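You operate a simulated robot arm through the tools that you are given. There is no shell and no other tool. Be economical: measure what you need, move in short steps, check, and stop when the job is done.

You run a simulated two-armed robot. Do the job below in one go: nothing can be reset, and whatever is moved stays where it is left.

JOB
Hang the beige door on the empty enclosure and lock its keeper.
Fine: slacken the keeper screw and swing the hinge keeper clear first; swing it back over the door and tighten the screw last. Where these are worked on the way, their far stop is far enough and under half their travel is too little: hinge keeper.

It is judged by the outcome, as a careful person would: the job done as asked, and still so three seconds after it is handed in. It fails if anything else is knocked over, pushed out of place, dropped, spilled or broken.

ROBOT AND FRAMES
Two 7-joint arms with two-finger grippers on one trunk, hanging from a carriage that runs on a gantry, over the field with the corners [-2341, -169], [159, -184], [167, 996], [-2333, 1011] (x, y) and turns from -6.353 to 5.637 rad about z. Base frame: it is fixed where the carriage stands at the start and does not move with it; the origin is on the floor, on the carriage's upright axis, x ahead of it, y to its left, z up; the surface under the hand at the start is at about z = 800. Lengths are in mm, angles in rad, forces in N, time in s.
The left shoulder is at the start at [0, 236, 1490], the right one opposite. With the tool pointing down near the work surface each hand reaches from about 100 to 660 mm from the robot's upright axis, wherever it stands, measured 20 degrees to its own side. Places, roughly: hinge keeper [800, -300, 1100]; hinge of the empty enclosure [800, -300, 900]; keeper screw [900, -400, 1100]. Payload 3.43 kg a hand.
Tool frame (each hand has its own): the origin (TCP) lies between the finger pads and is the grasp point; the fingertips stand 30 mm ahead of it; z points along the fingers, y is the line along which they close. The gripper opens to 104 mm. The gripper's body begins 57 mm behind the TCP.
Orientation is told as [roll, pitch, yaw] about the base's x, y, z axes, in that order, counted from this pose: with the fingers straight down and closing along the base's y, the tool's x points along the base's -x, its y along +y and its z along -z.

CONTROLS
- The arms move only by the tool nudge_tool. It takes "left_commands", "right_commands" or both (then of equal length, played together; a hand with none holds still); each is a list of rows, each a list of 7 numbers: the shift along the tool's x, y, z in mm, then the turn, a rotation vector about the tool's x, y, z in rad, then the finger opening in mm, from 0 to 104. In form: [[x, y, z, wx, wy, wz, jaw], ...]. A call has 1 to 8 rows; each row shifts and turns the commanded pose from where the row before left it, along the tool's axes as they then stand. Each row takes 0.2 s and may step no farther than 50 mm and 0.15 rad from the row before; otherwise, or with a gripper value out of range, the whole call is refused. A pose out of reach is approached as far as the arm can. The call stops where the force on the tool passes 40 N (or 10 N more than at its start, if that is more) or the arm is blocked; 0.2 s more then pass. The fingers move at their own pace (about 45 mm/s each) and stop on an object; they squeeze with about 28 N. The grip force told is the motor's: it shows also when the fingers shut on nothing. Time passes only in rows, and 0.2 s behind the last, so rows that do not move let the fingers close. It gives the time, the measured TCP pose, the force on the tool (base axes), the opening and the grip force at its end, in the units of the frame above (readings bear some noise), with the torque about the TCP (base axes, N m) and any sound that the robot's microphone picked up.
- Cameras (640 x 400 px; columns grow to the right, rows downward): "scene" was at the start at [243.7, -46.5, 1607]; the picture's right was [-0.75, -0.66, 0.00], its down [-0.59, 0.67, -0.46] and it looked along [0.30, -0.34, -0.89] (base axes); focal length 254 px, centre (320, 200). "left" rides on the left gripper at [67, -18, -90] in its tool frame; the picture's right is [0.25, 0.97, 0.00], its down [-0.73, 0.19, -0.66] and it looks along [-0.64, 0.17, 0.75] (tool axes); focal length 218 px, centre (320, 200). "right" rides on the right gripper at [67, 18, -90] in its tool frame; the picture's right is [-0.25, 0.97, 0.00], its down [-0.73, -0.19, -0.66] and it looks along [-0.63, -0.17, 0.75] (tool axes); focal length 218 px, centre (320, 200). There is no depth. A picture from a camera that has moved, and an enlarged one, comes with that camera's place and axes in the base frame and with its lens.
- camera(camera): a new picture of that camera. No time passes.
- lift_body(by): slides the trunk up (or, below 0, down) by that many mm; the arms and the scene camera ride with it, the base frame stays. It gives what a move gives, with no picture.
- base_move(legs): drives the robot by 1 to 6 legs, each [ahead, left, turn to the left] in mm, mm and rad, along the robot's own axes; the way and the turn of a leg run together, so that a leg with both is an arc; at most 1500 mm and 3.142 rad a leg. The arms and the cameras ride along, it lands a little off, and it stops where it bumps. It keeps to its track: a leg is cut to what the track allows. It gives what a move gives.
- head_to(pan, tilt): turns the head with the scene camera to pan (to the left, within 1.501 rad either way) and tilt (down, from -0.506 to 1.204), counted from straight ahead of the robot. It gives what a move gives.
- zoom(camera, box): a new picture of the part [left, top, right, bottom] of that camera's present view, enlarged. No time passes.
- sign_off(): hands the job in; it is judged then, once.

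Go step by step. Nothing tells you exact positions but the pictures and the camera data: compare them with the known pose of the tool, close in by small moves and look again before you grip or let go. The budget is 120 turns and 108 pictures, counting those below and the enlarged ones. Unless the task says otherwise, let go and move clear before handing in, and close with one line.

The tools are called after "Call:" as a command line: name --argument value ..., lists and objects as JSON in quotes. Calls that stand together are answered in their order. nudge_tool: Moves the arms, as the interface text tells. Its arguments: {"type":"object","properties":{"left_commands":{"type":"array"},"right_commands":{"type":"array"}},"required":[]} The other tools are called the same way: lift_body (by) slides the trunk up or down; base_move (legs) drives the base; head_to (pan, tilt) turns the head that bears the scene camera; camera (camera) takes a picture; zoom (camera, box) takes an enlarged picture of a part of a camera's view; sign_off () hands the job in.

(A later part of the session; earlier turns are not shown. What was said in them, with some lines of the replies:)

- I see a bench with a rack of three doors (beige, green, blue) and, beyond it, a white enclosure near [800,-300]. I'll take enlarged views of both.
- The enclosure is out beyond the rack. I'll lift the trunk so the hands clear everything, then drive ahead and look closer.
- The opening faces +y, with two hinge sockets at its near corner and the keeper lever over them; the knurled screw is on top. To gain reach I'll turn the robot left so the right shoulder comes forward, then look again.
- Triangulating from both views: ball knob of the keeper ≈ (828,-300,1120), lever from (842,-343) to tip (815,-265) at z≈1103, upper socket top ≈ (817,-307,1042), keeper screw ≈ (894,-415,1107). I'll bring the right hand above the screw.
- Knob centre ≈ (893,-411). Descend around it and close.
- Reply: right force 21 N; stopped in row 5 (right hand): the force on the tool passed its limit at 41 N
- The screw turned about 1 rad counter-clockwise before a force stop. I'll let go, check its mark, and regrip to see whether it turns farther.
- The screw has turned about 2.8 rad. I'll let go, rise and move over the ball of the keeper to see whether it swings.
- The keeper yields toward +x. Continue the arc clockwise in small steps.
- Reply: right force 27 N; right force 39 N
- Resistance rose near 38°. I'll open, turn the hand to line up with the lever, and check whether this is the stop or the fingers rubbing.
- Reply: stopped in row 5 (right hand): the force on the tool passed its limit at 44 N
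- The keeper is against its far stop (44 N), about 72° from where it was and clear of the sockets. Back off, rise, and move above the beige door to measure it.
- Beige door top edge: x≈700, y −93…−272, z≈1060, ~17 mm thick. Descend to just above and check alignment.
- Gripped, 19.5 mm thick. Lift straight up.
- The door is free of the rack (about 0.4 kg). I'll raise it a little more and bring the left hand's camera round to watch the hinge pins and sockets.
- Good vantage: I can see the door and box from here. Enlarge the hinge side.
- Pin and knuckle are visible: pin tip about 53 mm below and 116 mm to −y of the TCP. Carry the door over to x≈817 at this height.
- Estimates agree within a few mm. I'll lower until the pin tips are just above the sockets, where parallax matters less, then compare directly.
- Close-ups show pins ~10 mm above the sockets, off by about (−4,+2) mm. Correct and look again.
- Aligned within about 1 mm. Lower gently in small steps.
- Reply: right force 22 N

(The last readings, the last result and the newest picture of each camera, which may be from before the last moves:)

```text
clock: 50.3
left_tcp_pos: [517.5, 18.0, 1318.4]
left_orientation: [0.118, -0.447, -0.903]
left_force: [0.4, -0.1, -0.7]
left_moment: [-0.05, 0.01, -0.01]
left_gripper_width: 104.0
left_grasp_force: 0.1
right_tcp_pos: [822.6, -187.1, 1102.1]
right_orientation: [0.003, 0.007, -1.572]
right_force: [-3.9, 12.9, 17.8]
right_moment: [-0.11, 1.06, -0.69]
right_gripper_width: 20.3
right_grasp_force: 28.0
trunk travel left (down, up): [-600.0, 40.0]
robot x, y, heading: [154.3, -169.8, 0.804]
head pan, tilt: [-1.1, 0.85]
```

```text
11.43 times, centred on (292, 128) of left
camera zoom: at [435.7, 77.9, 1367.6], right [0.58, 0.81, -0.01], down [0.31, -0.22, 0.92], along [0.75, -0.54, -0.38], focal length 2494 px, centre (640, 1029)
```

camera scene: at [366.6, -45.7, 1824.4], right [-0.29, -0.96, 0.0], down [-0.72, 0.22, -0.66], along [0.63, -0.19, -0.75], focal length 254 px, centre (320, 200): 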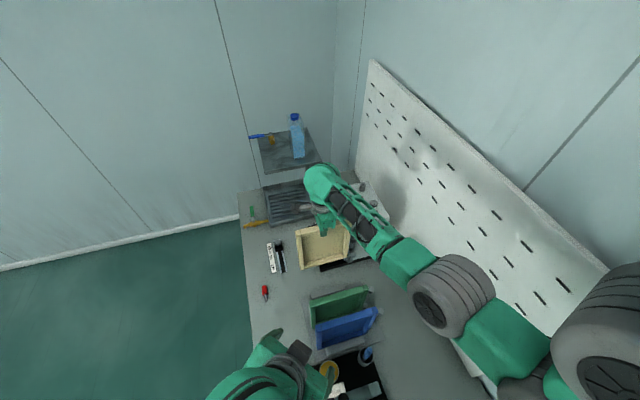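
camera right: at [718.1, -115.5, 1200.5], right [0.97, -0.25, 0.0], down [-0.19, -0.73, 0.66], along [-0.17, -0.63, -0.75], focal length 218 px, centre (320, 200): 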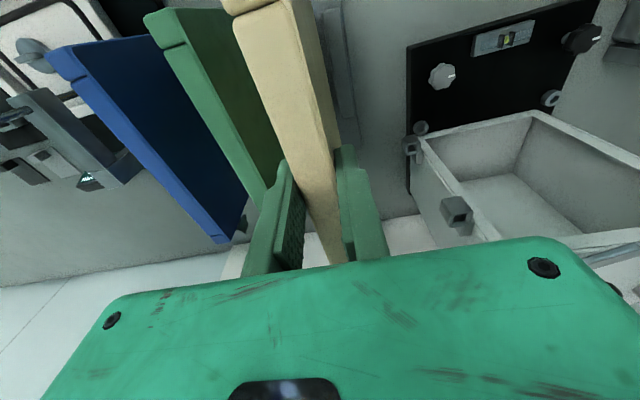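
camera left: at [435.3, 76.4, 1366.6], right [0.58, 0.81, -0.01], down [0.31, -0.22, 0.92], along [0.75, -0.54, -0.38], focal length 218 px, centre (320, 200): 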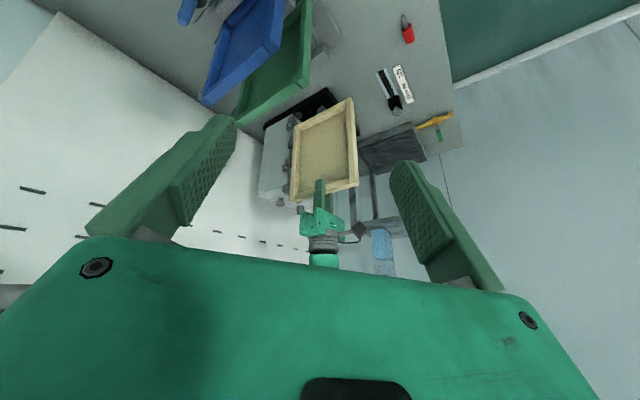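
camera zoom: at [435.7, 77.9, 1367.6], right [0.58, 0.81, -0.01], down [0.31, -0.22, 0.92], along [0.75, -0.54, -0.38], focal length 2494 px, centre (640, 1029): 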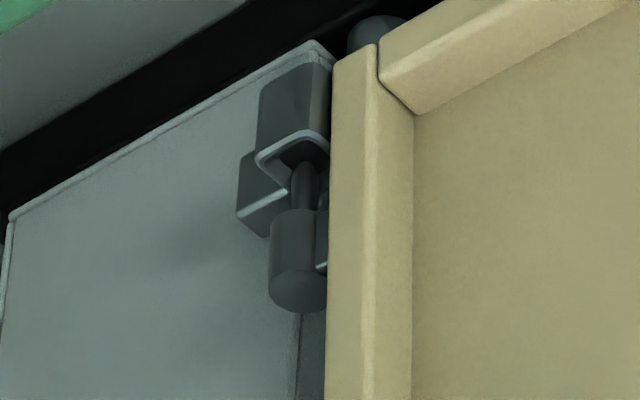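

The lower pin touched its rim and tilted the door. Raise again and re-measure.

Call:
nudge_tool --right_commands '[[0, 0, -6, 0, 0, 0, 5], [0, 0, -6, 0, 0, 0, 5], [0, 0, 0, 0, 0, 0, 5]]'

Call:
zoom --camera "left" --box '[280, 115, 310, 175]'

Call:
zoom --camera "scene" --box '[358, 248, 366, 260]'

```text
clock: 51.1
left_tcp_pos: [516.8, 16.0, 1317.3]
left_orientation: [0.118, -0.447, -0.905]
left_force: [0.1, 0.3, -0.6]
left_moment: [-0.02, 0.01, 0.0]
left_gripper_width: 104.1
left_grasp_force: 0.1
right_tcp_pos: [819.3, -193.5, 1111.7]
right_orientation: [-0.006, -0.001, -1.574]
right_force: [0.8, -0.4, -4.1]
right_moment: [0.06, 0.02, -0.01]
right_gripper_width: 19.9
right_grasp_force: 27.8
trunk travel left (down, up): [-600.0, 40.0]
robot x, y, heading: [153.2, -170.2, 0.808]
head pan, tilt: [-1.1, 0.85]
```

```text
6.67 times, centred on (295, 145) of left
camera zoom: at [435.2, 75.9, 1366.7], right [0.58, 0.81, -0.01], down [0.31, -0.22, 0.92], along [0.75, -0.54, -0.38], focal length 1455 px, centre (487, 567)
```

zoom: 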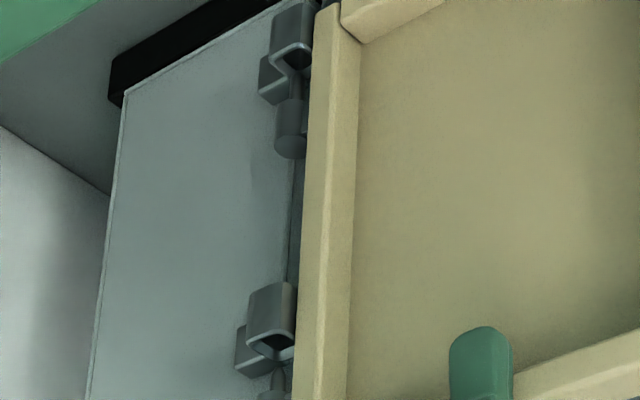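

```text
16.00 times, centred on (362, 254) of scene
camera zoom: at [366.7, -45.9, 1824.4], right [-0.29, -0.96, 0.0], down [-0.72, 0.22, -0.66], along [0.63, -0.19, -0.75], focal length 4067 px, centre (-352, -664)
```

zoom: 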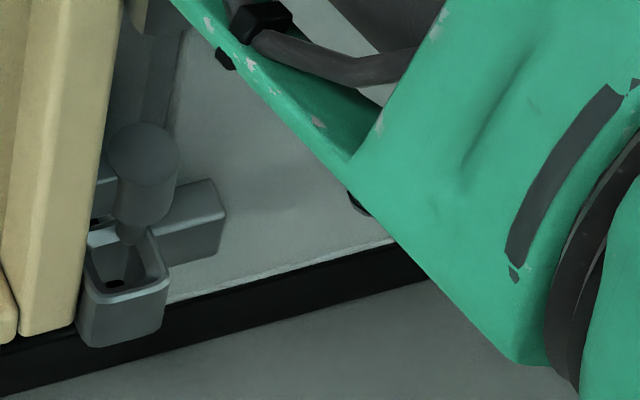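

Call:
zoom --camera "left" --box '[280, 155, 300, 175]'

Call:
zoom --camera "left" --box '[282, 115, 302, 135]'

```text
16.00 times, centred on (290, 165) of left
camera zoom: at [435.2, 75.9, 1366.7], right [0.58, 0.81, -0.01], down [0.31, -0.22, 0.92], along [0.75, -0.54, -0.38], focal length 3492 px, centre (800, 760)
```

zoom: 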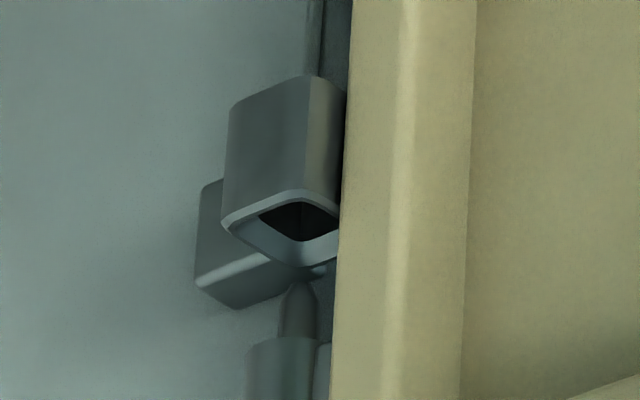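

```text
16.00 times, centred on (292, 125) of left
camera zoom: at [435.2, 75.9, 1366.7], right [0.58, 0.81, -0.01], down [0.31, -0.22, 0.92], along [0.75, -0.54, -0.38], focal length 3492 px, centre (768, 1400)
```

zoom: 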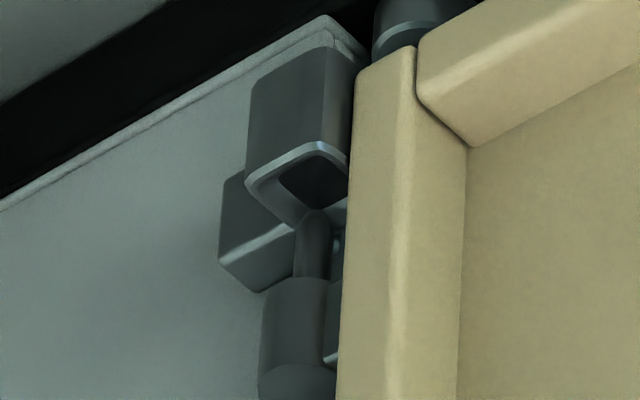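

Call:
nudge_tool --right_commands '[[2.8, -1.7, 0, 0, 0, 0, 5], [0, 0, 3, 0, 0, 0, 5], [0, 0, 0, 0, 0, 0, 5]]'

Call:
zoom --camera "scene" --box '[358, 250, 364, 259]'

Call:
zoom --camera "left" --box '[282, 115, 302, 135]'

```text
clock: 51.9
left_tcp_pos: [517.8, 17.6, 1316.7]
left_orientation: [0.118, -0.45, -0.905]
left_force: [0.9, 0.2, -0.8]
left_moment: [-0.01, -0.02, -0.01]
left_gripper_width: 104.0
left_grasp_force: 0.0
right_tcp_pos: [818.1, -189.2, 1107.7]
right_orientation: [-0.003, -0.001, -1.571]
right_force: [0.1, -0.3, -4.7]
right_moment: [0.0, 0.02, 0.01]
right_gripper_width: 19.5
right_grasp_force: 28.0
trunk travel left (down, up): [-600.0, 40.0]
robot x, y, heading: [151.9, -167.8, 0.81]
head pan, tilt: [-1.1, 0.85]
```

```text
16.00 times, centred on (361, 254) of scene
camera zoom: at [366.6, -45.7, 1824.4], right [-0.29, -0.96, 0.0], down [-0.72, 0.22, -0.66], along [0.63, -0.19, -0.75], focal length 4067 px, centre (-336, -672)
```

zoom: 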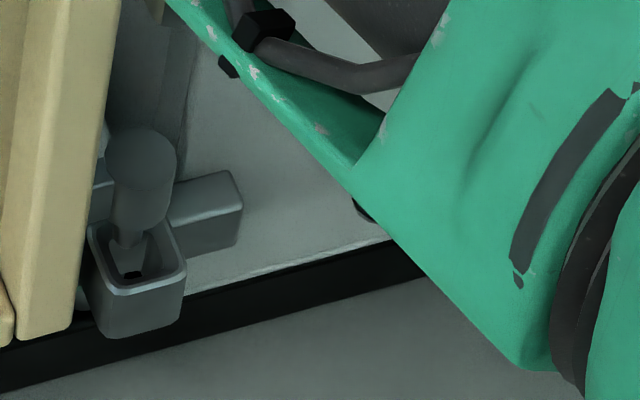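

```text
16.00 times, centred on (292, 125) of left
camera zoom: at [435.0, 76.2, 1366.8], right [0.58, 0.81, -0.01], down [0.31, -0.22, 0.92], along [0.75, -0.54, -0.38], focal length 3492 px, centre (768, 1400)
```

zoom: 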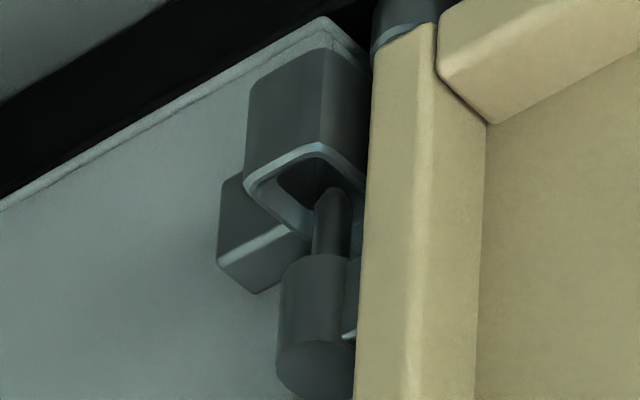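

Call:
nudge_tool --right_commands '[[-0.9, -1.3, 0, 0, 0, 0, 5], [0, 0, 2, 0, 0, 0, 5], [0, 0, 2, 0, 0, 0, 5], [0, 0, 0, 0, 0, 0, 5]]'

Call:
zoom --camera "scene" --box '[358, 250, 364, 259]'

Call:
zoom --camera "left" --box '[278, 115, 308, 172]'

```text
clock: 52.9
left_tcp_pos: [517.9, 16.6, 1317.6]
left_orientation: [0.118, -0.448, -0.904]
left_force: [-0.1, 1.3, 0.7]
left_moment: [-0.03, -0.01, -0.01]
left_gripper_width: 104.2
left_grasp_force: 0.1
right_tcp_pos: [816.2, -188.6, 1105.0]
right_orientation: [-0.003, 0.001, -1.571]
right_force: [-1.8, 0.8, -1.1]
right_moment: [-0.25, 0.38, -0.18]
right_gripper_width: 19.8
right_grasp_force: 28.0
trunk travel left (down, up): [-600.0, 40.0]
robot x, y, heading: [152.2, -171.2, 0.812]
head pan, tilt: [-1.1, 0.85]
```

```text
16.00 times, centred on (361, 254) of scene
camera zoom: at [366.6, -45.6, 1824.5], right [-0.29, -0.96, 0.0], down [-0.72, 0.22, -0.66], along [0.63, -0.19, -0.75], focal length 4067 px, centre (-336, -672)
```

zoom: 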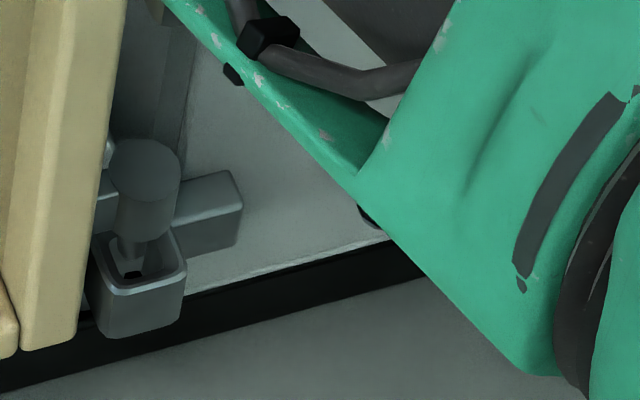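

```text
7.02 times, centred on (293, 144) of left
camera zoom: at [434.9, 76.3, 1366.8], right [0.58, 0.81, -0.01], down [0.31, -0.22, 0.92], along [0.75, -0.54, -0.38], focal length 1532 px, centre (510, 596)
```

zoom: 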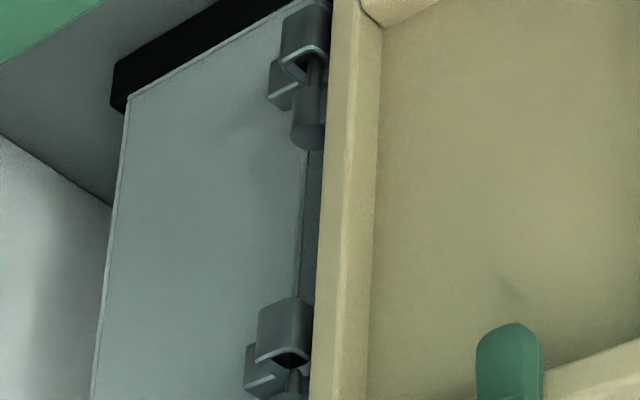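

Call:
nudge_tool --right_commands '[[0, 0, -1.5, 0, 0, 0, 5], [-1.6, 0.7, 0, 0, 0, 0, 5], [0, 0, 2, 0, 0, 0, 5], [0, 0, 2, 0, 0, 0, 5], [0, 0, 0, 0, 0, 0, 5]]'

Call:
zoom --camera "scene" --box '[358, 250, 364, 259]'

```text
clock: 54.1
left_tcp_pos: [517.7, 16.0, 1318.0]
left_orientation: [0.117, -0.448, -0.904]
left_force: [0.2, 0.4, 0.3]
left_moment: [0.03, 0.04, -0.05]
left_gripper_width: 103.9
left_grasp_force: 0.1
right_tcp_pos: [816.8, -190.9, 1103.2]
right_orientation: [-0.005, 0.003, -1.571]
right_force: [-1.4, 0.4, -4.7]
right_moment: [0.07, 0.25, -0.1]
right_gripper_width: 19.7
right_grasp_force: 28.0
trunk travel left (down, up): [-600.0, 40.0]
robot x, y, heading: [149.0, -169.2, 0.805]
head pan, tilt: [-1.1, 0.85]
```

```text
16.00 times, centred on (361, 254) of scene
camera zoom: at [366.5, -45.7, 1824.3], right [-0.29, -0.96, 0.0], down [-0.72, 0.22, -0.66], along [0.63, -0.19, -0.75], focal length 4067 px, centre (-336, -672)
```

zoom: 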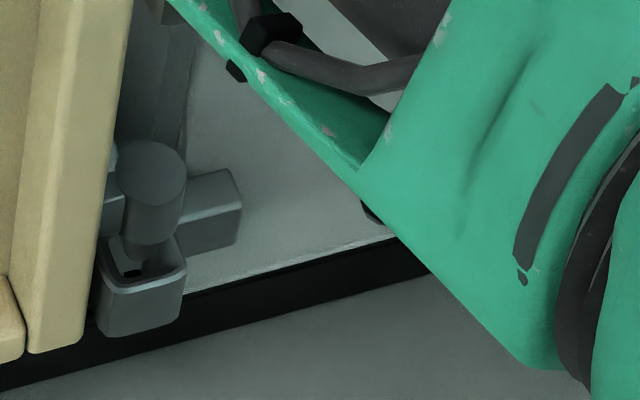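

Vertical load is free again and the lower pin is entering. Continue down with a small −x ease.

Call:
nudge_tool --right_commands '[[0, -0.7, 2, 0, 0, 0, 5], [0, 0, 2, 0, 0, 0, 5], [0, 0, 2, 0, 0, 0, 5], [0, 0, 0, 0, 0, 0, 5]]'

Call:
zoom --camera "left" --box '[278, 115, 308, 175]'

```text
clock: 55.1
left_tcp_pos: [517.0, 17.0, 1317.8]
left_orientation: [0.116, -0.45, -0.903]
left_force: [-0.6, 0.0, -0.1]
left_moment: [-0.05, -0.04, 0.0]
left_gripper_width: 103.8
left_grasp_force: 0.0
right_tcp_pos: [816.8, -191.1, 1097.5]
right_orientation: [-0.002, -0.001, -1.573]
right_force: [-3.8, 0.7, 5.1]
right_moment: [-0.89, 0.21, -0.49]
right_gripper_width: 19.5
right_grasp_force: 27.9
trunk travel left (down, up): [-600.0, 40.0]
robot x, y, heading: [154.9, -166.1, 0.804]
head pan, tilt: [-1.1, 0.85]
```

```text
6.67 times, centred on (293, 145) of left
camera zoom: at [435.0, 76.2, 1366.9], right [0.58, 0.81, -0.01], down [0.31, -0.22, 0.92], along [0.75, -0.54, -0.38], focal length 1455 px, centre (500, 567)
```

zoom: 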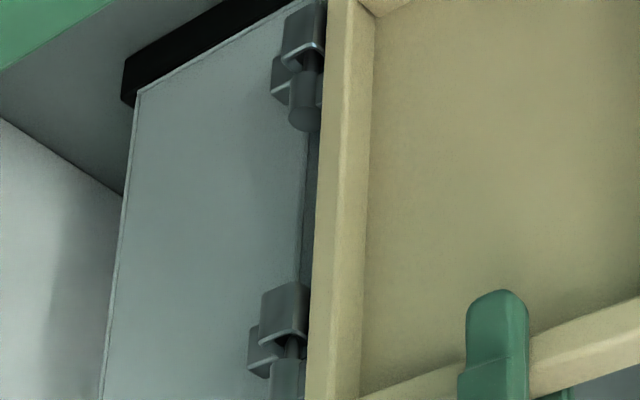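

Call:
zoom --camera "left" --box '[280, 153, 304, 177]'

Call:
zoom --camera "left" --box '[282, 112, 306, 136]'

Call:
zoom --camera "scene" --box '[357, 233, 367, 259]'

```text
16.00 times, centred on (292, 165) of left
camera zoom: at [435.0, 76.2, 1366.9], right [0.58, 0.81, -0.01], down [0.31, -0.22, 0.92], along [0.75, -0.54, -0.38], focal length 3492 px, centre (768, 760)
```

zoom: 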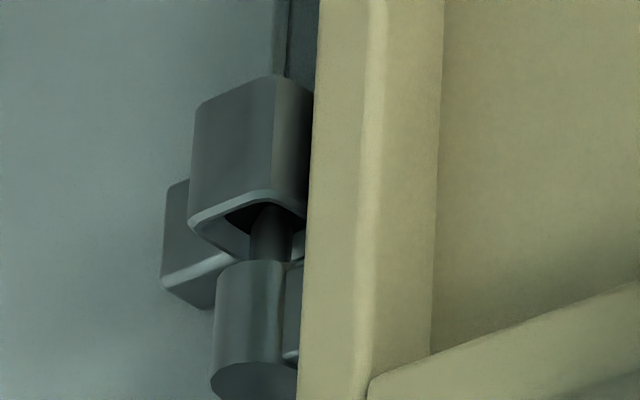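

```text
16.00 times, centred on (294, 124) of left
camera zoom: at [435.0, 76.2, 1366.9], right [0.58, 0.81, -0.01], down [0.31, -0.22, 0.92], along [0.75, -0.54, -0.38], focal length 3492 px, centre (736, 1416)
```

zoom: 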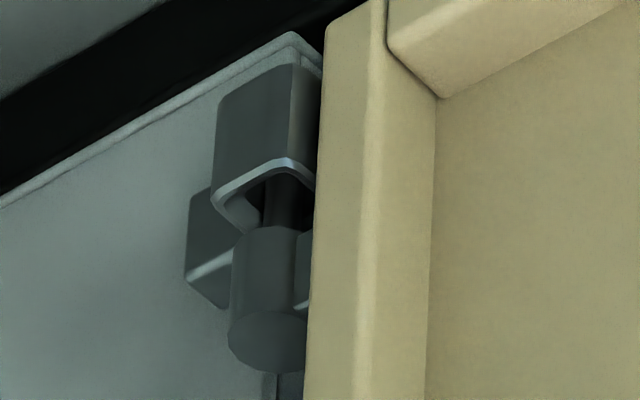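

```text
15.38 times, centred on (362, 246) of scene
camera zoom: at [366.6, -45.7, 1824.6], right [-0.29, -0.96, 0.0], down [-0.72, 0.22, -0.66], along [0.63, -0.19, -0.75], focal length 3910 px, centre (-326, -508)
```

zoom: 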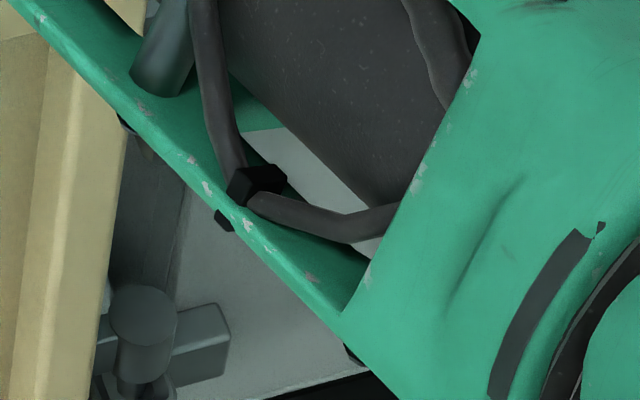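

Both pins are inside their sockets. Keep lowering.

Call:
nudge_tool --right_commands '[[0, 0, 2, 0, 0, 0, 5], [0, 0, 2, 0, 0, 0, 5], [0, 0, 0, 0, 0, 0, 5]]'

```text
clock: 55.9
left_tcp_pos: [518.1, 15.9, 1317.2]
left_orientation: [0.118, -0.448, -0.904]
left_force: [0.8, 1.1, -0.1]
left_moment: [0.03, 0.02, 0.02]
left_gripper_width: 104.1
left_grasp_force: 0.1
right_tcp_pos: [815.6, -190.5, 1092.6]
right_orientation: [-0.004, 0.0, -1.571]
right_force: [-1.0, 3.7, -6.2]
right_moment: [0.8, 0.07, -0.09]
right_gripper_width: 19.8
right_grasp_force: 28.4
trunk travel left (down, up): [-600.0, 40.0]
robot x, y, heading: [152.6, -167.4, 0.809]
head pan, tilt: [-1.1, 0.85]
```

Call:
nudge_tool --right_commands '[[0, 0, 2, 0, 0, 0, 5], [0, 0, 2, 0, 0, 0, 5], [0, 0, 2, 0, 0, 0, 5], [0, 0, 0, 0, 0, 0, 5]]'

Call:
zoom --camera "left" --box '[270, 110, 320, 180]'

```text
clock: 56.9
left_tcp_pos: [517.7, 16.5, 1317.4]
left_orientation: [0.118, -0.45, -0.905]
left_force: [0.9, -1.2, 0.4]
left_moment: [-0.01, -0.01, 0.01]
left_gripper_width: 103.9
left_grasp_force: 0.0
right_tcp_pos: [817.1, -192.4, 1089.2]
right_orientation: [-0.001, 0.003, -1.571]
right_force: [-7.1, 4.0, 13.9]
right_moment: [-0.36, 0.38, -0.82]
right_gripper_width: 20.0
right_grasp_force: 27.5
trunk travel left (down, up): [-600.0, 40.0]
robot x, y, heading: [153.3, -171.8, 0.803]
head pan, tilt: [-1.1, 0.85]
```

```text
5.71 times, centred on (295, 145) of left
camera zoom: at [435.2, 76.6, 1367.2], right [0.58, 0.81, -0.01], down [0.31, -0.22, 0.92], along [0.75, -0.54, -0.38], focal length 1247 px, centre (463, 514)
```

zoom: 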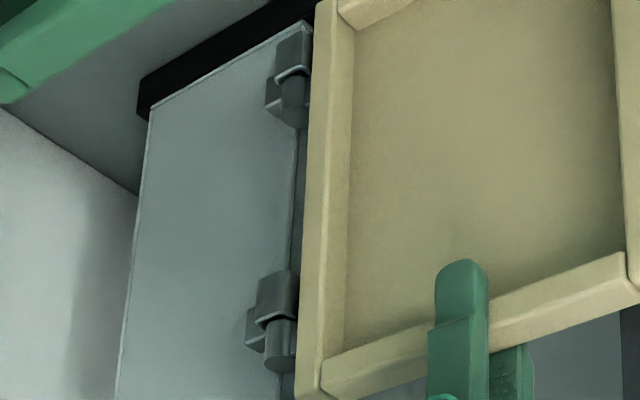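

Call:
zoom --camera "left" --box '[280, 150, 304, 177]'

Call:
zoom --camera "left" --box '[282, 110, 306, 136]'

```text
14.81 times, centred on (292, 164) of left
camera zoom: at [435.2, 76.6, 1367.2], right [0.58, 0.81, -0.01], down [0.31, -0.22, 0.92], along [0.75, -0.54, -0.38], focal length 3234 px, centre (735, 741)
```

zoom: 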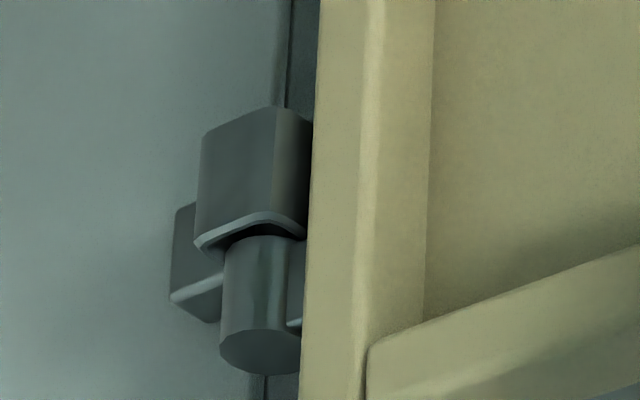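

```text
15.38 times, centred on (294, 123) of left
camera zoom: at [435.2, 76.6, 1367.2], right [0.58, 0.81, -0.01], down [0.31, -0.22, 0.92], along [0.75, -0.54, -0.38], focal length 3358 px, centre (720, 1385)
```

zoom: 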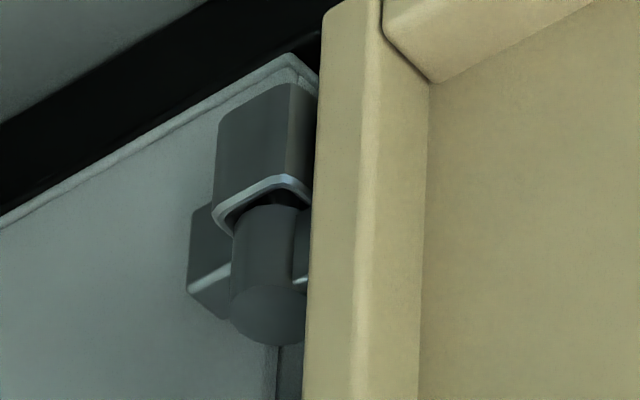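

Call:
nudge_tool --right_commands '[[0, -0.5, 1.5, 0, 0, 0, 5], [0, 0, 1.5, 0, 0, 0, 5], [0, 0, 0, 0, 0, 0, 5]]'

Call:
zoom --camera "left" --box '[280, 150, 304, 177]'

```text
clock: 57.7
left_tcp_pos: [518.7, 16.9, 1318.2]
left_orientation: [0.119, -0.449, -0.904]
left_force: [0.7, -0.6, 0.4]
left_moment: [-0.05, -0.02, 0.05]
left_gripper_width: 104.2
left_grasp_force: 0.0
right_tcp_pos: [818.9, -191.2, 1086.3]
right_orientation: [0.002, 0.004, -1.571]
right_force: [-4.3, 3.2, 22.9]
right_moment: [0.01, 0.29, -0.75]
right_gripper_width: 20.5
right_grasp_force: 28.4
trunk travel left (down, up): [-600.0, 40.0]
robot x, y, heading: [150.3, -168.9, 0.812]
head pan, tilt: [-1.1, 0.85]
```

```text
14.81 times, centred on (292, 164) of left
camera zoom: at [436.2, 76.6, 1367.3], right [0.58, 0.81, -0.01], down [0.31, -0.22, 0.92], along [0.75, -0.54, -0.38], focal length 3234 px, centre (735, 741)
```

zoom: 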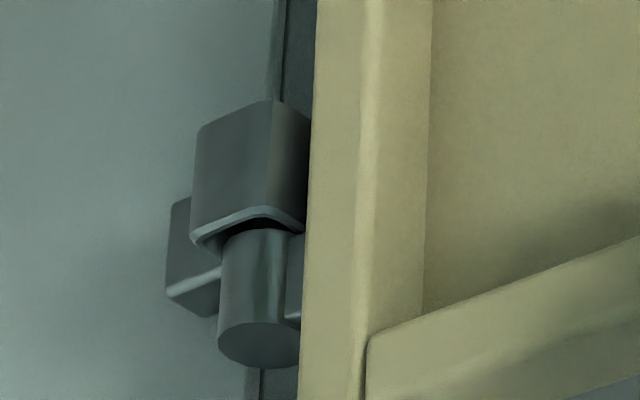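

The door resists at 23 N with no further relative motion: it's seated. Release and rise clear.

Call:
nudge_tool --right_commands '[[0, 0, 0, 0, 0, 0, 56], [0, 0, 0, 0, 0, 0, 56], [0, 0, -20, 0, 0, 0, 56], [0, 0, -40, 0, 0, 0, 56], [0, 0, -40, 0, 0, 0, 56]]'

Call:
zoom --camera "left" --box '[240, 100, 400, 220]'

Call:
zoom --camera "left" --box '[280, 110, 304, 177]'

```text
clock: 58.9
left_tcp_pos: [518.1, 16.2, 1317.7]
left_orientation: [0.118, -0.447, -0.904]
left_force: [-0.5, -0.1, 0.4]
left_moment: [-0.01, 0.0, 0.0]
left_gripper_width: 104.0
left_grasp_force: 0.0
right_tcp_pos: [817.5, -193.8, 1184.7]
right_orientation: [-0.003, 0.0, -1.573]
right_force: [-0.7, -0.2, 0.1]
right_moment: [0.03, -0.01, -0.02]
right_gripper_width: 56.1
right_grasp_force: 0.1
trunk travel left (down, up): [-600.0, 40.0]
robot x, y, heading: [152.9, -169.7, 0.8]
head pan, tilt: [-1.1, 0.85]
```

```text
3.33 times, centred on (320, 160) of left
camera zoom: at [435.3, 76.2, 1366.8], right [0.58, 0.81, -0.01], down [0.31, -0.22, 0.92], along [0.75, -0.54, -0.38], focal length 728 px, centre (320, 333)
```

zoom: 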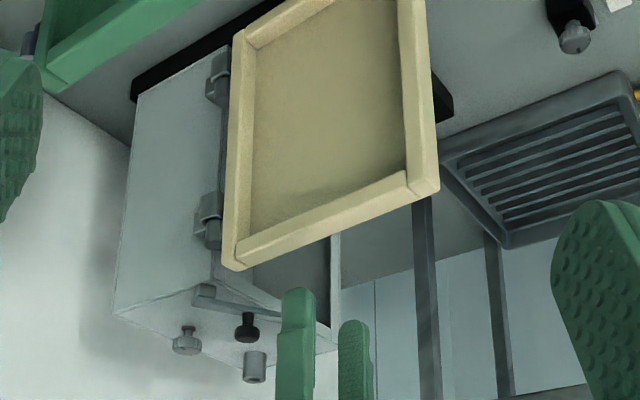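

```text
5.97 times, centred on (292, 144) of left
camera zoom: at [435.3, 76.2, 1366.8], right [0.58, 0.81, -0.01], down [0.31, -0.22, 0.92], along [0.75, -0.54, -0.38], focal length 1303 px, centre (487, 537)
```

zoom: 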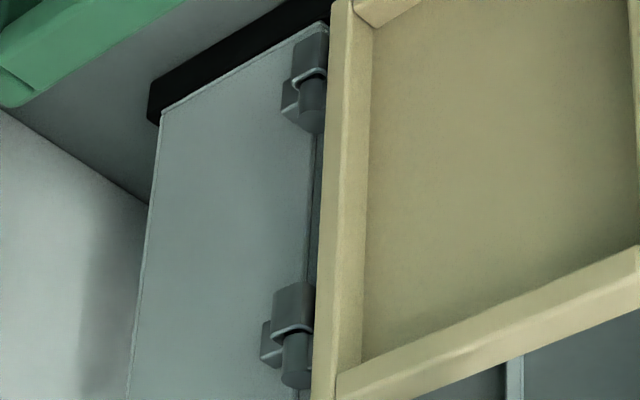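

The door hangs on both hinges. Now back to the keeper ball.

Call:
nudge_tool --right_commands '[[-40, 18, 0, 0, 0, 0, 56], [-40, 18, 0, 0, 0, 0, 56], [-37, 18, 0, 0, 0, 0, 56], [0, 0, 0, 0, 0, 0, 56]]'

Call:
camera --camera "right"

```text
clock: 59.9
left_tcp_pos: [518.0, 16.1, 1316.9]
left_orientation: [0.116, -0.449, -0.905]
left_force: [-0.7, 0.0, 0.4]
left_moment: [0.03, -0.02, 0.0]
left_gripper_width: 103.8
left_grasp_force: 0.0
right_tcp_pos: [872.6, -310.5, 1182.4]
right_orientation: [-0.002, 0.001, -1.574]
right_force: [-0.4, -0.6, -0.3]
right_moment: [0.02, -0.03, -0.01]
right_gripper_width: 55.8
right_grasp_force: 0.1
trunk travel left (down, up): [-600.0, 40.0]
robot x, y, heading: [152.9, -165.2, 0.808]
head pan, tilt: [-1.1, 0.85]
```

```text
15 pictures are left
camera right: at [891.3, -243.5, 1271.5], right [0.97, -0.25, 0.0], down [-0.19, -0.73, 0.66], along [-0.17, -0.63, -0.75], focal length 218 px, centre (320, 200)
```

right: 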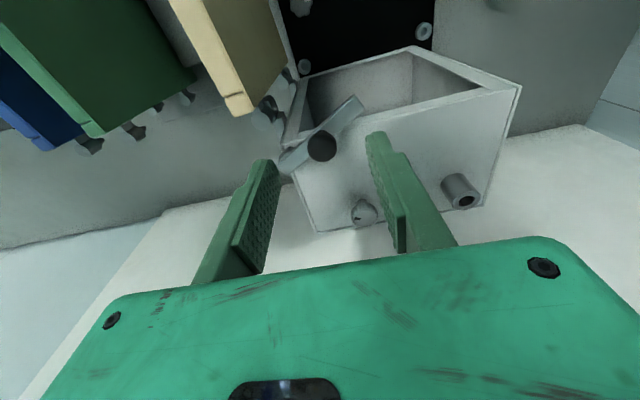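

Call:
nudge_tool --right_commands '[[-5, 0, 20, 0, 0, 0, 56], [0, 0, 20, 0, 0, 0, 56], [0, 0, 0, 0, 0, 0, 15], [0, 0, 0, 0, 0, 0, 15], [0, 0, 0, 0, 0, 0, 15], [5, -4, 0, 0, 0, 0, 15], [5, -4, 0, 0, 0, 0, 15]]'

Call:
nudge_tool --right_commands '[[3, -4.6, 0, 0, 0, 0, 15], [3, -4.6, 0, 0, 0, 0, 15], [1.7, -5.2, 0, 0, 0, 0, 15], [1.6, -5.2, 0, 0, 0, 0, 15], [0.4, -5.4, 0, 0, 0, 0, 15], [0, -5.4, 0, 0, 0, 0, 15]]'

Call:
camera --camera "right"

```text
clock: 61.5
left_tcp_pos: [519.2, 16.4, 1318.9]
left_orientation: [0.118, -0.449, -0.903]
left_force: [-0.6, 0.4, -0.1]
left_moment: [-0.02, -0.01, -0.01]
left_gripper_width: 104.1
left_grasp_force: 0.0
right_tcp_pos: [865.8, -302.2, 1142.7]
right_orientation: [-0.002, 0.004, -1.572]
right_force: [13.8, 2.6, -13.0]
right_moment: [0.1, -0.21, 0.32]
right_gripper_width: 21.4
right_grasp_force: 44.7
trunk travel left (down, up): [-600.0, 40.0]
robot x, y, heading: [149.7, -168.0, 0.806]
head pan, tilt: [-1.1, 0.85]
```

```text
clock: 62.9
left_tcp_pos: [520.2, 16.7, 1318.9]
left_orientation: [0.118, -0.448, -0.905]
left_force: [-0.2, 1.0, 0.8]
left_moment: [0.02, 0.0, 0.02]
left_gripper_width: 103.9
left_grasp_force: 0.1
right_tcp_pos: [833.5, -292.1, 1144.9]
right_orientation: [0.001, 0.002, -1.573]
right_force: [5.4, 2.6, 7.5]
right_moment: [0.1, -0.16, 0.24]
right_gripper_width: 20.9
right_grasp_force: 44.5
trunk travel left (down, up): [-600.0, 40.0]
robot x, y, heading: [149.5, -167.5, 0.811]
head pan, tilt: [-1.1, 0.85]
```

```text
14 pictures are left
camera right: at [853.6, -226.1, 1233.3], right [0.97, -0.25, 0.0], down [-0.19, -0.73, 0.66], along [-0.17, -0.63, -0.75], focal length 218 px, centre (320, 200)
```

right: 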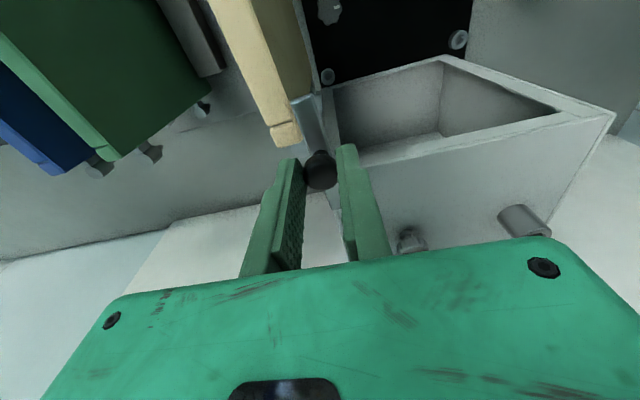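

Call:
nudge_tool --right_commands '[[-1, -3, 0, 0, 0, 0, 15], [-1, -3, 0, 0, 0, 0, 15], [-1, -3, 0, 0, 0, 0, 15]]'

Call:
zoom --camera "right" --box '[220, 60, 400, 220]'

```text
clock: 63.7
left_tcp_pos: [520.0, 16.7, 1318.3]
left_orientation: [0.121, -0.449, -0.906]
left_force: [-0.4, -0.3, -0.3]
left_moment: [0.03, 0.03, -0.02]
left_gripper_width: 103.9
left_grasp_force: 0.0
right_tcp_pos: [825.1, -296.9, 1144.7]
right_orientation: [-0.001, 0.0, -1.572]
right_force: [8.1, 4.0, 5.3]
right_moment: [0.09, -0.16, 0.36]
right_gripper_width: 21.3
right_grasp_force: 44.6
trunk travel left (down, up): [-600.0, 40.0]
robot x, y, heading: [152.3, -171.4, 0.807]
head pan, tilt: [-1.1, 0.85]
```

```text
2.50 times, centred on (310, 140) of right
camera zoom: at [844.6, -229.3, 1233.2], right [0.97, -0.25, 0.0], down [-0.19, -0.73, 0.66], along [-0.17, -0.63, -0.76], focal length 546 px, centre (345, 350)
```

zoom: 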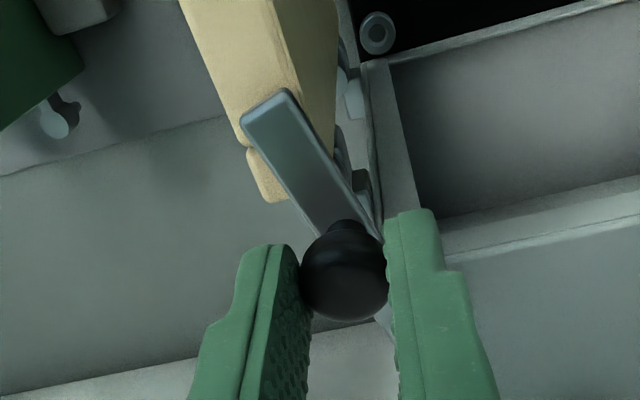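

The lever passes over the door. Press on gently to its closed stop.

Call:
nudge_tool --right_commands '[[-1, -2, 0, 0, 0, 0, 15], [-1.2, -2, 0, 0, 0, 0, 15], [0, 0, 0, 0, 0, 0, 15]]'

```text
clock: 64.5
left_tcp_pos: [520.8, 17.1, 1318.6]
left_orientation: [0.12, -0.448, -0.906]
left_force: [0.0, 0.4, -0.6]
left_moment: [-0.02, 0.0, 0.0]
left_gripper_width: 104.2
left_grasp_force: 0.0
right_tcp_pos: [823.2, -297.3, 1144.1]
right_orientation: [0.002, 0.004, -1.574]
right_force: [30.9, 5.2, -15.9]
right_moment: [-0.5, -0.61, 0.19]
right_gripper_width: 20.9
right_grasp_force: 45.6
trunk travel left (down, up): [-600.0, 40.0]
robot x, y, heading: [154.0, -168.3, 0.81]
head pan, tilt: [-1.1, 0.85]
```

Closed stop reached (31 N). Release, rise and go back over the screw.

Call:
nudge_tool --right_commands '[[0, 2, 0, 0, 0, 0, 56], [0, 0, 0, 0, 0, 0, 56], [0, 0, -45, 0, 0, 0, 56], [0, 0, -40, 0, 0, 0, 56], [-39, 22, 0, 0, 0, 0, 56], [-39, 22, 0, 0, 0, 0, 56], [-39, 22, 0, 0, 0, 0, 56], [0, 0, 0, 0, 0, -0.145, 56]]'

Call:
nudge_tool --right_commands '[[0, 0, 0, 0, 0, -0.145, 56], [0, 0, 0, 0, 0, -0.145, 56], [0, 0, 0, 0, 0, -0.145, 56], [0, 0, 0, 0, 0, -0.145, 56], [0, 0, 0, 0, 0, -0.145, 56], [0, 0, 0, 0, 0, -0.145, 56], [0, 0, 0, 0, 0, -0.145, 56], [0, 0, 0, 0, 0, -0.145, 56]]'

Call:
nudge_tool --right_commands '[[0, 0, 0, 0, 0, -0.145, 56], [0, 0, 0, 0, 0, -0.145, 56], [0, 0, 0, 0, 0, -0.145, 56], [0, 0, 0, 0, 0, -0.145, 56], [0, 0, 0, 0, 0, -0.145, 56], [0, 0, 0, 0, 0, -0.145, 56], [0, 0, 0, 0, 0, -0.145, 56]]'

Call:
camera --camera "right"

```text
clock: 66.3
left_tcp_pos: [519.0, 17.6, 1317.0]
left_orientation: [0.117, -0.449, -0.903]
left_force: [0.5, -0.3, 0.5]
left_moment: [0.01, -0.01, 0.01]
left_gripper_width: 104.0
left_grasp_force: 0.1
right_tcp_pos: [886.3, -415.5, 1227.2]
right_orientation: [-0.003, 0.003, -1.428]
right_force: [0.5, -0.3, -1.0]
right_moment: [0.0, -0.03, 0.0]
right_gripper_width: 56.1
right_grasp_force: 0.0
trunk travel left (down, up): [-600.0, 40.0]
robot x, y, heading: [148.9, -169.0, 0.805]
head pan, tilt: [-1.1, 0.85]
```

```text
clock: 68.1
left_tcp_pos: [517.8, 17.6, 1318.2]
left_orientation: [0.117, -0.45, -0.904]
left_force: [0.4, 0.4, -0.5]
left_moment: [0.03, -0.02, -0.03]
left_gripper_width: 104.1
left_grasp_force: 0.1
right_tcp_pos: [886.5, -415.6, 1227.9]
right_orientation: [0.001, 0.002, -0.266]
right_force: [-1.0, 0.5, 0.3]
right_moment: [0.0, 0.03, 0.01]
right_gripper_width: 55.8
right_grasp_force: 0.0
trunk travel left (down, up): [-600.0, 40.0]
robot x, y, heading: [153.8, -171.3, 0.806]
head pan, tilt: [-1.1, 0.85]
```

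```text
clock: 69.7
left_tcp_pos: [518.0, 16.4, 1317.0]
left_orientation: [0.118, -0.448, -0.904]
left_force: [-0.4, -0.2, -0.9]
left_moment: [-0.01, -0.01, 0.01]
left_gripper_width: 104.1
left_grasp_force: 0.2
right_tcp_pos: [886.3, -415.4, 1227.9]
right_orientation: [0.003, 0.001, 0.75]
right_force: [-0.1, 0.1, 0.2]
right_moment: [0.02, 0.03, -0.01]
right_gripper_width: 56.3
right_grasp_force: 0.0
trunk travel left (down, up): [-600.0, 40.0]
robot x, y, heading: [151.1, -169.9, 0.805]
head pan, tilt: [-1.1, 0.85]
```

```text
12 pictures are left
camera right: at [827.7, -448.9, 1316.7], right [-0.48, 0.88, 0.0], down [0.67, 0.36, 0.66], along [0.58, 0.31, -0.76], focal length 218 px, centre (320, 200)
```

right: 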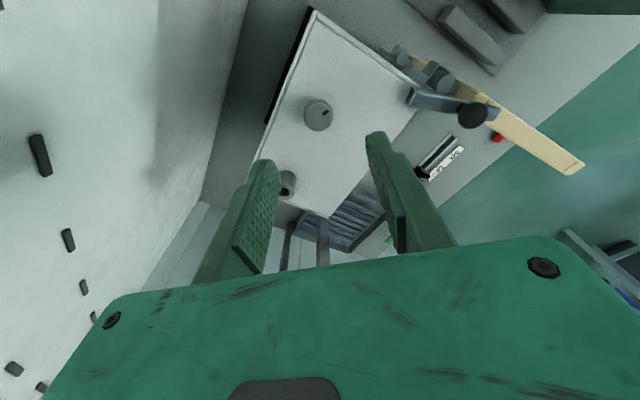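

Call:
nudge_tool --right_commands '[[-2.9, -2.7, 35, 0, 0, 0, 56], [0, 0, 35, 0, 0, 0, 56], [0, 0, 27, 0, 0, 0, 56], [0, 0, 0, 0, 0, 0, 20], [0, 0, 0, 0, 0, 0, 20], [0, 0, 0, 0, 0, 0, 20]]'

Call:
nudge_tool --right_commands '[[0, 0, 0, 0, 0, 0.14, 20], [0, 0, 0, 0, 0, 0.14, 20], [0, 0, 0, 0, 0, 0.14, 20], [0, 0, 0, 0, 0, 0.14, 20], [0, 0, 0, 0, 0, 0.14, 20], [0, 0, 0, 0, 0, 0.14, 20], [0, 0, 0, 0, 0, 0.14, 20], [0, 0, 0, 0, 0, 0.14, 20]]'

Call:
nudge_tool --right_commands '[[0, 0, 0, 0, 0, 0.14, 20], [0, 0, 0, 0, 0, 0.14, 20], [0, 0, 0, 0, 0, 0.14, 20], [0, 0, 0, 0, 0, 0.14, 20], [0, 0, 0, 0, 0, 0.14, 20], [0, 0, 0, 0, 0, 0.14, 20]]'

Call:
zoom --camera "right" --box '[220, 80, 420, 280]'

```text
clock: 71.1
left_tcp_pos: [519.3, 15.5, 1317.3]
left_orientation: [0.117, -0.449, -0.903]
left_force: [0.1, 0.3, 0.2]
left_moment: [0.02, 0.01, -0.02]
left_gripper_width: 103.9
left_grasp_force: 0.0
right_tcp_pos: [890.8, -415.1, 1132.9]
right_orientation: [0.001, 0.0, 0.746]
right_force: [5.9, -5.2, -5.8]
right_moment: [-0.07, -0.55, -0.06]
right_gripper_width: 26.0
right_grasp_force: 35.7
trunk travel left (down, up): [-600.0, 40.0]
robot x, y, heading: [153.0, -167.2, 0.806]
head pan, tilt: [-1.1, 0.85]
```

```text
clock: 72.9
left_tcp_pos: [517.9, 18.8, 1318.4]
left_orientation: [0.12, -0.447, -0.903]
left_force: [-0.9, 0.2, 0.5]
left_moment: [0.04, 0.0, -0.01]
left_gripper_width: 103.7
left_grasp_force: 0.1
right_tcp_pos: [891.3, -413.7, 1130.3]
right_orientation: [0.005, 0.003, -0.373]
right_force: [-14.2, 14.8, 20.6]
right_moment: [0.24, 0.43, 0.0]
right_gripper_width: 26.1
right_grasp_force: 44.7
trunk travel left (down, up): [-600.0, 40.0]
robot x, y, heading: [155.4, -166.6, 0.81]
head pan, tilt: [-1.1, 0.85]
```

```text
clock: 74.3
left_tcp_pos: [519.9, 17.6, 1319.0]
left_orientation: [0.12, -0.449, -0.908]
left_force: [0.1, -0.3, -0.9]
left_moment: [-0.01, -0.01, 0.0]
left_gripper_width: 104.3
left_grasp_force: 0.0
right_tcp_pos: [891.1, -411.9, 1130.6]
right_orientation: [0.002, 0.006, -1.216]
right_force: [20.3, 15.5, -11.8]
right_moment: [-0.29, -0.48, 0.1]
right_gripper_width: 26.0
right_grasp_force: 45.2
trunk travel left (down, up): [-600.0, 40.0]
robot x, y, heading: [150.7, -167.8, 0.808]
head pan, tilt: [-1.1, 0.85]
```

```text
2.00 times, centred on (320, 180) of right
camera zoom: at [887.1, -343.9, 1219.6], right [0.99, 0.1, 0.0], down [0.08, -0.75, 0.65], along [0.07, -0.65, -0.76], focal length 436 px, centre (320, 240)
```

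zoom: 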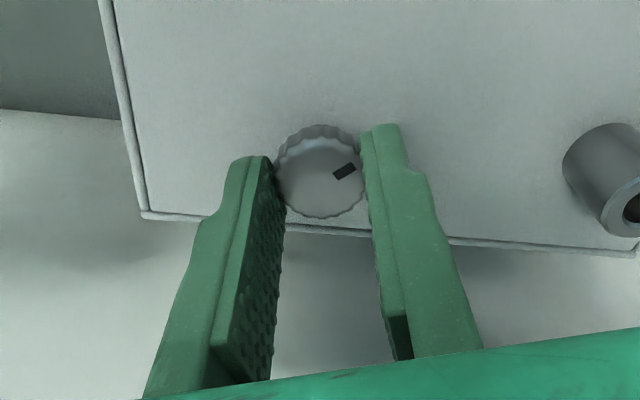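

Turned ~2 rad clockwise; more to go. Regrip and tighten on.

Call:
nudge_tool --right_commands '[[0, 0, 0, 0, 0, 0, 56], [0, 0, 0, 0, 0, 0, 56], [0, 0, 0, 0, 0, -0.145, 56], [0, 0, 0, 0, 0, -0.145, 56], [0, 0, 0, 0, 0, -0.145, 56], [0, 0, 0, 0, 0, -0.145, 56], [0, 0, 0, 0, 0, -0.145, 56], [0, 0, 0, 0, 0, -0.145, 56]]'

Call:
nudge_tool --right_commands '[[0, 0, 0, 0, 0, -0.145, 56], [0, 0, 0, 0, 0, -0.145, 56], [0, 0, 0, 0, 0, -0.145, 56], [0, 0, 0, 0, 0, -0.145, 56], [0, 0, 0, 0, 0, 0, 20], [0, 0, 0, 0, 0, 0, 20], [0, 0, 0, 0, 0, 0, 20]]'

Call:
nudge_tool --right_commands '[[0, 0, 0, 0, 0, 0.14, 20], [0, 0, 0, 0, 0, 0.14, 20], [0, 0, 0, 0, 0, 0.14, 20], [0, 0, 0, 0, 0, 0.14, 20], [0, 0, 0, 0, 0, 0.14, 20], [0, 0, 0, 0, 0, 0.14, 20]]'

Call:
zoom --camera "right" --box '[220, 80, 420, 280]'

```text
clock: 76.1
left_tcp_pos: [518.2, 16.7, 1317.9]
left_orientation: [0.117, -0.448, -0.903]
left_force: [-0.4, 0.1, 0.3]
left_moment: [0.02, -0.02, -0.01]
left_gripper_width: 104.2
left_grasp_force: 0.1
right_tcp_pos: [890.4, -416.9, 1132.7]
right_orientation: [0.001, 0.005, -0.339]
right_force: [-0.2, 0.2, 0.0]
right_moment: [-0.01, -0.03, -0.01]
right_gripper_width: 56.1
right_grasp_force: 0.1
trunk travel left (down, up): [-600.0, 40.0]
robot x, y, heading: [153.8, -166.0, 0.803]
head pan, tilt: [-1.1, 0.85]
```

```text
clock: 77.7
left_tcp_pos: [516.8, 17.0, 1318.2]
left_orientation: [0.119, -0.449, -0.905]
left_force: [-0.3, -0.3, 0.2]
left_moment: [-0.03, -0.03, 0.02]
left_gripper_width: 104.1
left_grasp_force: 0.1
right_tcp_pos: [889.9, -413.6, 1130.6]
right_orientation: [0.003, 0.002, 0.239]
right_force: [-1.1, 4.0, -0.6]
right_moment: [0.07, -0.01, 0.01]
right_gripper_width: 26.1
right_grasp_force: 36.2
trunk travel left (down, up): [-600.0, 40.0]
robot x, y, heading: [150.5, -169.8, 0.81]
head pan, tilt: [-1.1, 0.85]
```

```text
clock: 79.1
left_tcp_pos: [517.3, 17.9, 1318.5]
left_orientation: [0.119, -0.447, -0.905]
left_force: [-0.6, -0.2, 0.7]
left_moment: [0.0, -0.02, 0.02]
left_gripper_width: 104.3
left_grasp_force: 0.0
right_tcp_pos: [890.0, -412.9, 1131.2]
right_orientation: [0.001, 0.004, -0.601]
right_force: [4.4, 11.3, -3.5]
right_moment: [0.08, -0.01, 0.51]
right_gripper_width: 26.3
right_grasp_force: 45.2
trunk travel left (down, up): [-600.0, 40.0]
robot x, y, heading: [150.7, -168.7, 0.805]
head pan, tilt: [-1.1, 0.85]
```

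```text
2.00 times, centred on (320, 180) of right
camera zoom: at [847.3, -360.2, 1219.7], right [0.76, 0.65, 0.0], down [0.49, -0.57, 0.65], along [0.43, -0.49, -0.76], focal length 436 px, centre (320, 240)
```

zoom: 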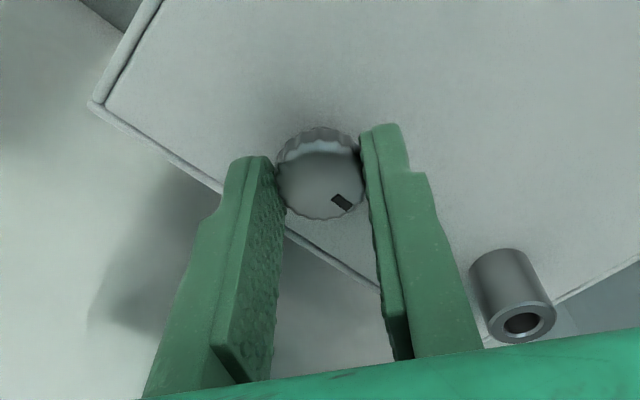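

Torque has risen to 0.5 N m and the mark is back where it started: tight. One more small turn to confirm, then release and rise.

Call:
nudge_tool --right_commands '[[0, 0, 0, 0, 0, 0.14, 20], [0, 0, 0, 0, 0, 0.1, 20]]'

Call:
nudge_tool --right_commands '[[0, 0, 0, 0, 0, 0, 56], [0, 0, 0, 0, 0, 0, 56], [0, 0, -45, 0, 0, 0, 56], [0, 0, -45, 0, 0, 0, 56]]'

Call:
zoom --camera "right" --box '[220, 20, 420, 220]'

Call:
camera --camera "left"

```text
clock: 79.7
left_tcp_pos: [518.8, 18.2, 1319.2]
left_orientation: [0.118, -0.446, -0.906]
left_force: [1.1, -0.4, -0.1]
left_moment: [0.01, 0.01, 0.02]
left_gripper_width: 104.0
left_grasp_force: 0.0
right_tcp_pos: [892.5, -414.1, 1131.9]
right_orientation: [0.0, 0.001, -0.842]
right_force: [7.0, 11.7, -4.5]
right_moment: [0.19, -0.22, 0.09]
right_gripper_width: 26.0
right_grasp_force: 45.4
trunk travel left (down, up): [-600.0, 40.0]
robot x, y, heading: [152.5, -170.0, 0.81]
head pan, tilt: [-1.1, 0.85]
```

```text
clock: 80.7
left_tcp_pos: [518.6, 17.0, 1317.7]
left_orientation: [0.117, -0.449, -0.905]
left_force: [-0.1, 0.1, 1.1]
left_moment: [0.01, -0.01, 0.01]
left_gripper_width: 104.2
left_grasp_force: 0.1
right_tcp_pos: [890.0, -416.0, 1221.3]
right_orientation: [-0.002, 0.004, -0.84]
right_force: [0.0, 0.0, 0.3]
right_moment: [-0.01, -0.02, 0.0]
right_gripper_width: 55.9
right_grasp_force: 0.0
trunk travel left (down, up): [-600.0, 40.0]
robot x, y, heading: [151.2, -168.8, 0.808]
head pan, tilt: [-1.1, 0.85]
```

```text
2.00 times, centred on (320, 120) of right
camera zoom: at [860.1, -354.2, 1310.6], right [0.89, 0.46, 0.0], down [0.35, -0.67, 0.66], along [0.3, -0.58, -0.76], focal length 436 px, centre (320, 360)
```

zoom: 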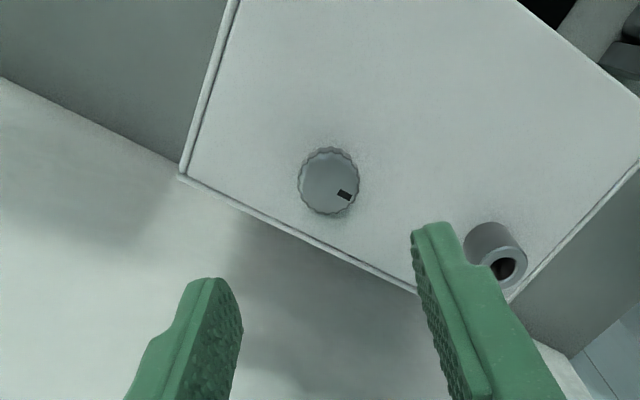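

```text
8 pictures are left
camera left: at [435.4, 76.1, 1366.8], right [0.58, 0.81, -0.01], down [0.31, -0.22, 0.92], along [0.75, -0.54, -0.38], focal length 218 px, centre (320, 200)
```

left: 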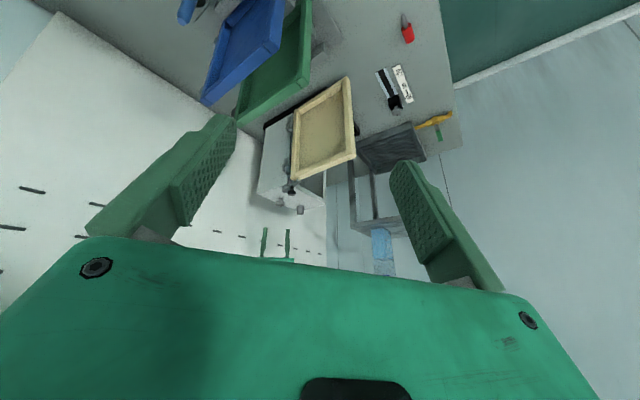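

The screw mark is exactly back at its starting direction, so it is tight. Last check on the keeper and door.

Call:
zoom --camera "left" --box '[240, 90, 380, 220]'

Call:
zoom --camera "left" --box '[275, 150, 325, 205]'

```text
3.08 times, centred on (310, 155) of left
camera zoom: at [435.4, 76.1, 1366.8], right [0.58, 0.81, -0.01], down [0.31, -0.22, 0.92], along [0.75, -0.54, -0.38], focal length 672 px, centre (351, 338)
```

zoom: 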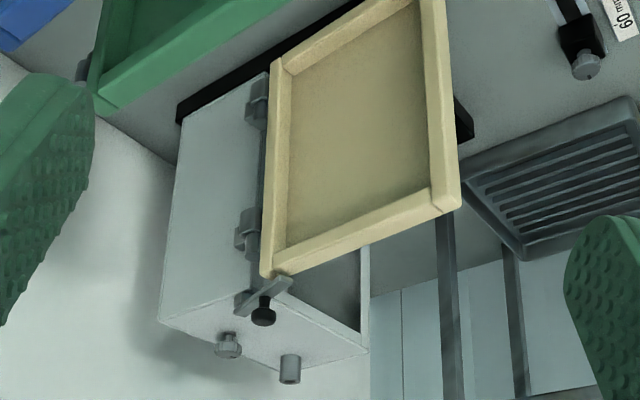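

```text
7.27 times, centred on (300, 178) of left
camera zoom: at [435.4, 76.1, 1366.8], right [0.58, 0.81, -0.01], down [0.31, -0.22, 0.92], along [0.75, -0.54, -0.38], focal length 1587 px, centre (466, 364)
```

zoom: 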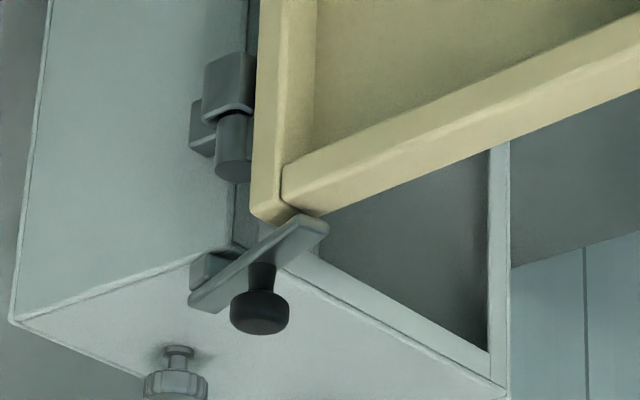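

The door is seated on both hinges, the keeper lies over it at its closed stop, the screw is tight and both hands are clear. Handing in.

Call:
sign_off

```text
The job is handed in.
```

The beige door hangs open on both hinges of the empty enclosure, with the keeper swung back over it to its closed stop and the screw tightened back to its starting mark.
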